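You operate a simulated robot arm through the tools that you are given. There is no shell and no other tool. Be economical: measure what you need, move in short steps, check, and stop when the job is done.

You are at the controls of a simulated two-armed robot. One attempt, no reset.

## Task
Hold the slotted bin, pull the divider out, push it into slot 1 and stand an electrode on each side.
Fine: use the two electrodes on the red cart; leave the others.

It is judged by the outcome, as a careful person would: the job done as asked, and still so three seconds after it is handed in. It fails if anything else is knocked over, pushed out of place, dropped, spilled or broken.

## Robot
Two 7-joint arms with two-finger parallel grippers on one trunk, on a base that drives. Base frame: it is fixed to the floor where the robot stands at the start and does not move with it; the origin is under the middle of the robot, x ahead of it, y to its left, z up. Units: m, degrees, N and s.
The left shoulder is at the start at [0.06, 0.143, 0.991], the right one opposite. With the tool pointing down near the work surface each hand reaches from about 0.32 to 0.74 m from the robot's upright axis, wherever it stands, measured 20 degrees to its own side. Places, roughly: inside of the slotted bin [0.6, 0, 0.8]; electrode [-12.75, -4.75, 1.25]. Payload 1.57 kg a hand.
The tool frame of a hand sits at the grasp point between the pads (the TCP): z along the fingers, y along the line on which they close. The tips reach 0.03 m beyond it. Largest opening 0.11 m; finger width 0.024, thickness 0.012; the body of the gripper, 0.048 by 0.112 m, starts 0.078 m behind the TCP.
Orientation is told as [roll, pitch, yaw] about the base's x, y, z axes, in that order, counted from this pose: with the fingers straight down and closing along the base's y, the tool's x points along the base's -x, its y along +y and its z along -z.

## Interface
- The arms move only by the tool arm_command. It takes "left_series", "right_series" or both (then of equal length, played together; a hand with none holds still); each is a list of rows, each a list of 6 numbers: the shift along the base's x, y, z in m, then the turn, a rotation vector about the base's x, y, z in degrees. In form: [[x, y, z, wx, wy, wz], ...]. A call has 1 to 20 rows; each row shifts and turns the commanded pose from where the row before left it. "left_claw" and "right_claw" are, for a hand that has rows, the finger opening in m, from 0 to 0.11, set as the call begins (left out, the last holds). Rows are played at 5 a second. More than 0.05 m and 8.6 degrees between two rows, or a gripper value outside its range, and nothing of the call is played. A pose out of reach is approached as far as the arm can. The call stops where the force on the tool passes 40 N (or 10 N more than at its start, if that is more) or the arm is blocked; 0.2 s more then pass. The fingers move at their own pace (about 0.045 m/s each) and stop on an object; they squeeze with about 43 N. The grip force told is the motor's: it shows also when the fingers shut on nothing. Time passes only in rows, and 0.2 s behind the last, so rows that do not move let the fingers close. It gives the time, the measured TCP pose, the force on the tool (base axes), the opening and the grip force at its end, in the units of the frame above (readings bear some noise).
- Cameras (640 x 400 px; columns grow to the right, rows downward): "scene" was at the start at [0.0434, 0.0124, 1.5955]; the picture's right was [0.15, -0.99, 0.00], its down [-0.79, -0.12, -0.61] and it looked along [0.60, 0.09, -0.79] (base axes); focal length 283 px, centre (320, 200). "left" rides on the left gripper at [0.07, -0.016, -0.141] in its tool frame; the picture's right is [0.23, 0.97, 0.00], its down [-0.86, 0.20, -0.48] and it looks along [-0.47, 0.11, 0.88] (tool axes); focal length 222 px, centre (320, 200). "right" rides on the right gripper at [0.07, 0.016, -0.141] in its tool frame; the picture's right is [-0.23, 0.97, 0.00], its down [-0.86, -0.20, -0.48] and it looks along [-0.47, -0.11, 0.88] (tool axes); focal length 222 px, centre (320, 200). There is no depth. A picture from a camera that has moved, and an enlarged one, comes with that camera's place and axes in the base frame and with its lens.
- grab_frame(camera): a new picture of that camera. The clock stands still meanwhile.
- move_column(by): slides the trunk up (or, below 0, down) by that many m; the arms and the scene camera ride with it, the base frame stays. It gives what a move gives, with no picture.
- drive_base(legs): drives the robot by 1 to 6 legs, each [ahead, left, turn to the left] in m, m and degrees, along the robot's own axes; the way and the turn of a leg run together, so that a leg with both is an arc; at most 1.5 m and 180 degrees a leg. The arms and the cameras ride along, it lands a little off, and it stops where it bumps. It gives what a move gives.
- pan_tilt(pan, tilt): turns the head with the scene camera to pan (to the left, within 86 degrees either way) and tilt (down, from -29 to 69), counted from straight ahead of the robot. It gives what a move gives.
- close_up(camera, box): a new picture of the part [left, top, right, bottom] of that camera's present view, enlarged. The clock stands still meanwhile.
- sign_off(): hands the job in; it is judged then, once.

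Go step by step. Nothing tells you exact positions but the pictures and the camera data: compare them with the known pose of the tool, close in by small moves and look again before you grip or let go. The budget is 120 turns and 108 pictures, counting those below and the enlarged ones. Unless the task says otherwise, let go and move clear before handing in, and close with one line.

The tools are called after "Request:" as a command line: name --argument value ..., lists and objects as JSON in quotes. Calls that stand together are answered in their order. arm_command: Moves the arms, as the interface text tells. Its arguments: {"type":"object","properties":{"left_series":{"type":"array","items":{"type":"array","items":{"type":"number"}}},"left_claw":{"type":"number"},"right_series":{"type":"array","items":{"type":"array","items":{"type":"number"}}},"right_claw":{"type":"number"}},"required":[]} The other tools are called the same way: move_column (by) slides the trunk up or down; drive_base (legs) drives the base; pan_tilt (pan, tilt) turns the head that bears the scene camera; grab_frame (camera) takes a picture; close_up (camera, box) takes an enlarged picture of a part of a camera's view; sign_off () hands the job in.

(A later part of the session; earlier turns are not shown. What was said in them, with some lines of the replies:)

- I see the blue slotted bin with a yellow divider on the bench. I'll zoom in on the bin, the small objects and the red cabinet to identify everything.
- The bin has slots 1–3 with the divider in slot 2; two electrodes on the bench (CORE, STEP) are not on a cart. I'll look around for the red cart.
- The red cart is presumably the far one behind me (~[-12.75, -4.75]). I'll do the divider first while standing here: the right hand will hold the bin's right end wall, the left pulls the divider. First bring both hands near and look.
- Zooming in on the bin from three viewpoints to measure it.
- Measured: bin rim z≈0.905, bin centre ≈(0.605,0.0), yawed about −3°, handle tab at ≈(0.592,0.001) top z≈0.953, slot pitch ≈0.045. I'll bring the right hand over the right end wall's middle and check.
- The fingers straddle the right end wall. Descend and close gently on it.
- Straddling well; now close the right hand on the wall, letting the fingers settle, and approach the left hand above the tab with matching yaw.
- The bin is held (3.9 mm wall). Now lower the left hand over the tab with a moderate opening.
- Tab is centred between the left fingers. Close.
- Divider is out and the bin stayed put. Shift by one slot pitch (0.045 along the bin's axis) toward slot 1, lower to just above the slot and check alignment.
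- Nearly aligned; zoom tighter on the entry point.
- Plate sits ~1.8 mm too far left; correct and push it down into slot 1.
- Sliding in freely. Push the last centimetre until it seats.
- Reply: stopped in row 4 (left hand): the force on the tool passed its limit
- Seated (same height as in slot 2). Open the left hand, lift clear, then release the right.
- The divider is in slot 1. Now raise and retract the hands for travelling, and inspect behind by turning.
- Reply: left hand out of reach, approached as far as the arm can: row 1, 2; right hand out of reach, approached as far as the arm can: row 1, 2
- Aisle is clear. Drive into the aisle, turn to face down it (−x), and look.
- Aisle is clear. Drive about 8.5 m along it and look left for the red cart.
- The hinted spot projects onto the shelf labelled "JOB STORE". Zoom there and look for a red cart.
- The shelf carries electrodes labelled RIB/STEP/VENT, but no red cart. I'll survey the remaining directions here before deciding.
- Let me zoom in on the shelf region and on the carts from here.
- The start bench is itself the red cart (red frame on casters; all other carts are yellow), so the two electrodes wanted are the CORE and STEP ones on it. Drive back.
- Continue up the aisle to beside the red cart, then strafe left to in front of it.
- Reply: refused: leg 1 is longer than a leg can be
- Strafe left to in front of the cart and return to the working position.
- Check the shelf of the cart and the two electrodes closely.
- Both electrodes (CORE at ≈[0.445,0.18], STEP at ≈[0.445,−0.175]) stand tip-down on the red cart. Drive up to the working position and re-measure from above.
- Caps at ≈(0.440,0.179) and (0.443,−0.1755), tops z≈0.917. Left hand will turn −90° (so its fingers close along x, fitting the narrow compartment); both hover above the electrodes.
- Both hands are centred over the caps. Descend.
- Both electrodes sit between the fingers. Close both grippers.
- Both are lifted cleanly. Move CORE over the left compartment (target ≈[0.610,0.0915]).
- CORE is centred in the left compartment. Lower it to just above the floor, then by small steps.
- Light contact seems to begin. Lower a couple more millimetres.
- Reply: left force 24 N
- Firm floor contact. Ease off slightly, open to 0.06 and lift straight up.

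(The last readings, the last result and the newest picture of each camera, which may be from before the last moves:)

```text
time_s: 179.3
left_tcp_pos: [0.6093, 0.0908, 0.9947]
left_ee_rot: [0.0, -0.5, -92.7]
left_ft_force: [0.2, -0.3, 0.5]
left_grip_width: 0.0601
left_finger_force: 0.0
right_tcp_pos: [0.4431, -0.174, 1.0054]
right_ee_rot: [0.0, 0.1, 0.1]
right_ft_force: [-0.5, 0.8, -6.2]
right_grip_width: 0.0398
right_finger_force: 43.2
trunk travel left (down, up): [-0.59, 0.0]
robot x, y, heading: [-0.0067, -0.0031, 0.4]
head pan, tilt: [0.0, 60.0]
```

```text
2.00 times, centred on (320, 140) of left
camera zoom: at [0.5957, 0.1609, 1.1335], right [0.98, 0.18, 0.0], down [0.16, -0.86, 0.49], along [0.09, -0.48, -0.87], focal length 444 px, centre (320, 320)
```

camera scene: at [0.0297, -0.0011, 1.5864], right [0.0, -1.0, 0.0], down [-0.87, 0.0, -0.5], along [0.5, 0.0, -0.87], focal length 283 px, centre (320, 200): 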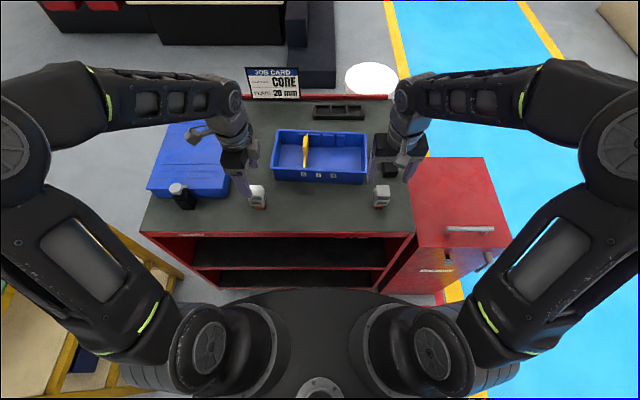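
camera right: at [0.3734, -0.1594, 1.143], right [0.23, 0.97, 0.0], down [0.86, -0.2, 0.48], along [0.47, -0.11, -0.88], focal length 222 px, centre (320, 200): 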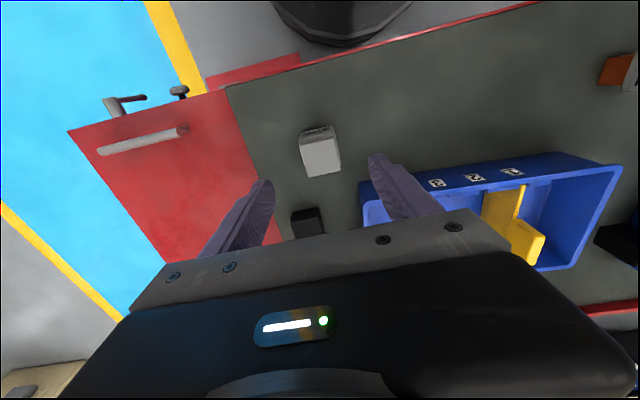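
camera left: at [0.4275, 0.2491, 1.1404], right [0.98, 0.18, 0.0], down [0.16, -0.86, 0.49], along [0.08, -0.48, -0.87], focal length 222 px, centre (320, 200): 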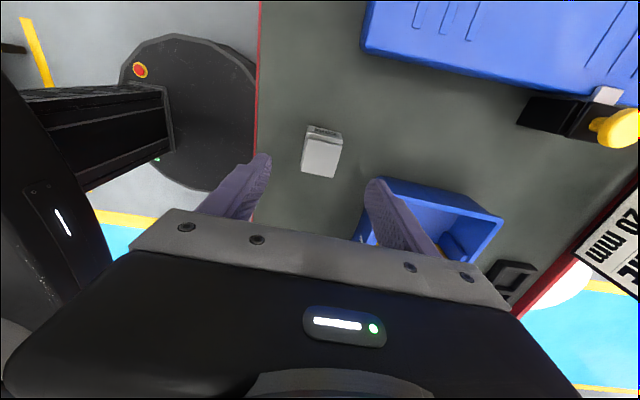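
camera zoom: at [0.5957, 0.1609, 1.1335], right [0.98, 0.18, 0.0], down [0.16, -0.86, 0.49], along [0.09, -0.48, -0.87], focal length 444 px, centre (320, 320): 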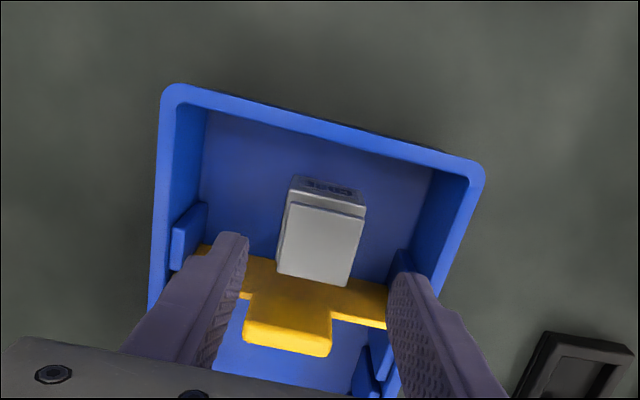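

CORE stands upright in the left compartment. Retract the left hand, then bring STEP over the right compartment (≈[0.603,−0.05]).

Request:
arm_command --left_series '[[0, 0.0, 0.03, 0, 0, 0], [-0.02, 0.02, 0.03, 0, 0, 0], [-0.03, 0.03, 0.01, 0, 0, 0], [-0.03, 0.03, 0, 0, 0, 0], [-0.03, 0.03, 0, 0, 0, 0], [-0.03, 0.03, 0, 0, 0, 0]]'

Request:
arm_command --right_series '[[0.0266, 0.0208, 0, 0, 0, -0.5], [0.0266, 0.0208, 0, 0, 0, -0.5], [0.0266, 0.0208, 0, 0, 0, -0.5], [0.0266, 0.0208, 0, 0, 0, -0.5], [0.0266, 0.0208, 0, 0, 0, -0.5], [0.0266, 0.0208, 0, 0, 0, -0.5], [0, 0, -0.02, 0, 0, 0], [0, 0, -0.02, 0, 0, 0]]'

Request:
close_up --camera "scene" --box '[250, 90, 400, 190]'

Request:
close_up --camera "right" --box '[160, 40, 480, 240]'

```text
time_s: 180.7
left_tcp_pos: [0.4699, 0.2321, 1.0645]
left_ee_rot: [0.1, -0.4, -92.8]
left_ft_force: [0.5, -0.5, 0.6]
left_grip_width: 0.06
left_finger_force: 0.1
right_tcp_pos: [0.444, -0.1745, 1.0062]
right_ee_rot: [0.0, 0.0, 0.1]
right_ft_force: [-0.2, -0.4, -6.2]
right_grip_width: 0.0398
right_finger_force: 43.5
trunk travel left (down, up): [-0.59, 0.0]
robot x, y, heading: [-0.0058, -0.0029, 0.4]
head pan, tilt: [0.0, 60.0]
```

```text
time_s: 182.5
left_tcp_pos: [0.4726, 0.2316, 1.0623]
left_ee_rot: [-0.1, -0.5, -92.8]
left_ft_force: [0.6, 0.5, 0.4]
left_grip_width: 0.0602
left_finger_force: 0.1
right_tcp_pos: [0.6033, -0.0503, 0.9654]
right_ee_rot: [0.0, 0.0, -2.9]
right_ft_force: [0.0, 0.2, -5.4]
right_grip_width: 0.0401
right_finger_force: 42.6
trunk travel left (down, up): [-0.59, 0.0]
robot x, y, heading: [-0.0078, -0.001, 0.1]
head pan, tilt: [0.0, 60.0]
```

```text
4.00 times, centred on (325, 140) of scene
camera zoom: at [0.0304, -0.0009, 1.5863], right [0.0, -1.0, 0.0], down [-0.87, 0.0, -0.5], along [0.5, 0.0, -0.87], focal length 1133 px, centre (300, 440)
```

zoom: 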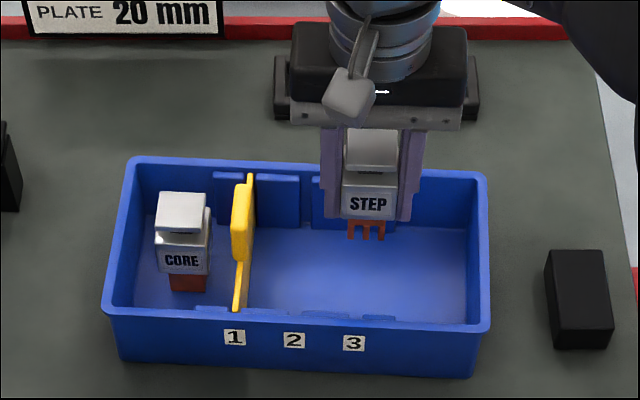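

```text
2.00 times, centred on (320, 140) of right
camera zoom: at [0.534, -0.0306, 1.1078], right [0.28, 0.96, 0.0], down [0.85, -0.24, 0.48], along [0.46, -0.13, -0.88], focal length 444 px, centre (320, 320)
```

zoom: 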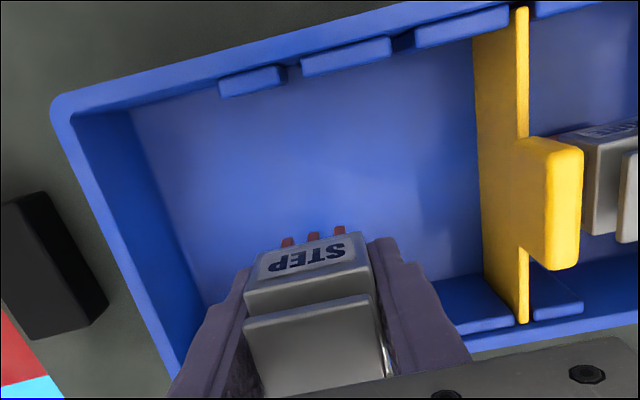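

Well placed. Lower STEP likewise to the floor (expected contact at TCP z≈0.894).

Request:
arm_command --right_series '[[0, 0, -0.02, 0, 0, 0], [0, 0, -0.02, 0, 0, 0], [0, 0, -0.02, 0, 0, 0], [0, 0, -0.008, 0, 0, 0], [0, 0, -0.002, 0, 0, 0], [0, 0, 0, 0, 0, 0]]'

Request:
arm_command --right_series '[[0, 0, -0.0015, 0, 0, 0], [0, 0, 0, 0, 0, 0]]'

```text
time_s: 183.9
left_tcp_pos: [0.4717, 0.2326, 1.0607]
left_ee_rot: [-0.1, -0.5, -92.7]
left_ft_force: [-0.2, 0.3, -0.7]
left_grip_width: 0.0603
left_finger_force: 0.1
right_tcp_pos: [0.6033, -0.0515, 0.8962]
right_ee_rot: [0.0, 0.1, -2.9]
right_ft_force: [-0.4, -0.3, -5.3]
right_grip_width: 0.0402
right_finger_force: 42.4
trunk travel left (down, up): [-0.59, 0.0]
robot x, y, heading: [-0.0101, -0.0018, -0.1]
head pan, tilt: [0.0, 60.0]
```

```text
time_s: 184.5
left_tcp_pos: [0.4715, 0.2321, 1.0615]
left_ee_rot: [-0.3, -0.5, -92.7]
left_ft_force: [0.3, 0.6, -0.4]
left_grip_width: 0.0601
left_finger_force: 0.1
right_tcp_pos: [0.6022, -0.0496, 0.8941]
right_ee_rot: [0.0, 0.0, -2.9]
right_ft_force: [-0.5, 0.0, -4.9]
right_grip_width: 0.0399
right_finger_force: 42.9
trunk travel left (down, up): [-0.59, 0.0]
robot x, y, heading: [-0.0052, -0.0024, 0.3]
head pan, tilt: [0.0, 60.0]
```

Request:
arm_command --right_series '[[0, 0, -0.0012, 0, 0, 0], [0, 0, 0, 0, 0, 0]]'

```text
time_s: 185.1
left_tcp_pos: [0.4692, 0.2314, 1.0617]
left_ee_rot: [-0.1, -0.5, -92.7]
left_ft_force: [-0.1, -0.9, 0.3]
left_grip_width: 0.0598
left_finger_force: 0.0
right_tcp_pos: [0.6029, -0.05, 0.8947]
right_ee_rot: [-0.1, -0.1, -2.9]
right_ft_force: [0.6, 0.1, 4.1]
right_grip_width: 0.0394
right_finger_force: 42.7
trunk travel left (down, up): [-0.59, 0.0]
robot x, y, heading: [-0.0069, -0.0013, 0.3]
head pan, tilt: [0.0, 60.0]
```

STEP rests on the bin floor. Release, lift clear and retract.

Request:
arm_command --right_series '[[0, 0, 0, 0, 0, 0], [0, 0, 0, 0, 0, 0], [0, 0, 0, 0, 0, 0]]' --right_claw 0.065

Request:
arm_command --right_series '[[0, 0, 0.015, 0, 0, 0], [0, 0, 0.025, 0, 0, 0], [0, 0, 0.03, 0, 0, 0], [0, 0, 0.04, 0, 0, 0], [-0.02, -0.02, 0.04, 0, 0, 0], [-0.03, -0.03, 0.01, 0, 0, 0], [-0.03, -0.03, 0, 0, 0, 0], [-0.03, -0.03, 0, 0, 0, 0], [-0.03, -0.03, 0, 0, 0, 0]]'

Request:
grab_frame --camera "scene"

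Request:
close_up --camera "scene" --box '[250, 100, 400, 200]'

```text
time_s: 185.9
left_tcp_pos: [0.4708, 0.2304, 1.0613]
left_ee_rot: [0.1, -0.5, -92.7]
left_ft_force: [0.3, 0.2, 0.0]
left_grip_width: 0.06
left_finger_force: 0.1
right_tcp_pos: [0.6027, -0.0511, 0.8927]
right_ee_rot: [0.1, 0.1, -2.9]
right_ft_force: [-0.1, -0.4, -0.1]
right_grip_width: 0.065
right_finger_force: 0.0
trunk travel left (down, up): [-0.59, 0.0]
robot x, y, heading: [-0.0079, -0.0016, 0.5]
head pan, tilt: [0.0, 60.0]
```

```text
time_s: 187.9
left_tcp_pos: [0.47, 0.2318, 1.0623]
left_ee_rot: [0.0, -0.4, -92.7]
left_ft_force: [-0.5, 0.2, 0.8]
left_grip_width: 0.0601
left_finger_force: 0.0
right_tcp_pos: [0.4603, -0.1899, 1.0537]
right_ee_rot: [0.1, 0.0, -2.9]
right_ft_force: [-0.5, -0.4, 0.4]
right_grip_width: 0.065
right_finger_force: 0.0
trunk travel left (down, up): [-0.59, 0.0]
robot x, y, heading: [-0.0044, -0.0052, 0.2]
head pan, tilt: [0.0, 60.0]
```

```text
37 pictures are left
camera scene: at [0.028, -0.002, 1.5864], right [0.0, -1.0, 0.0], down [-0.87, 0.0, -0.5], along [0.5, 0.0, -0.87], focal length 283 px, centre (320, 200)
```

scene: 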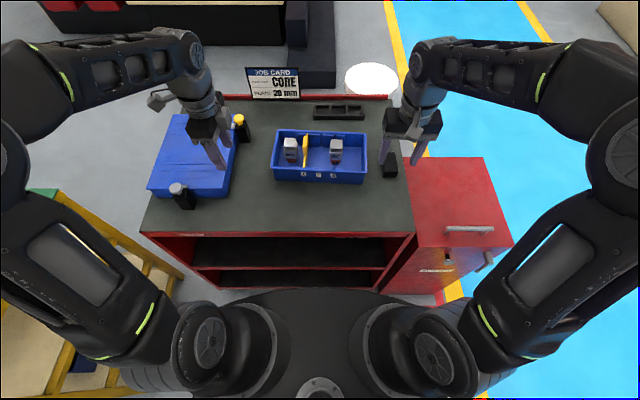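

```text
4.00 times, centred on (325, 150) of scene
camera zoom: at [0.028, -0.002, 1.5864], right [0.0, -1.0, 0.0], down [-0.87, 0.0, -0.5], along [0.5, 0.0, -0.87], focal length 1133 px, centre (300, 400)
```

zoom: 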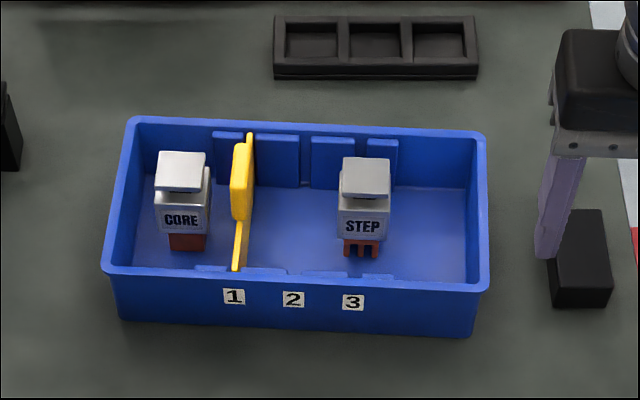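

The divider is seated in slot 1, and CORE and STEP stand upright on either side of it. Both hands are clear and nothing else was disturbed, so I'm handing in.

Request:
sign_off

```text
The job is handed in.
```

The divider is now in slot 1 of the bin, with the red cart's two electrodes standing one on each side: CORE on the left, STEP on the right. I took the red cart to be the bench the bin stands on, since it has a red frame on casters. No other electrodes were touched.
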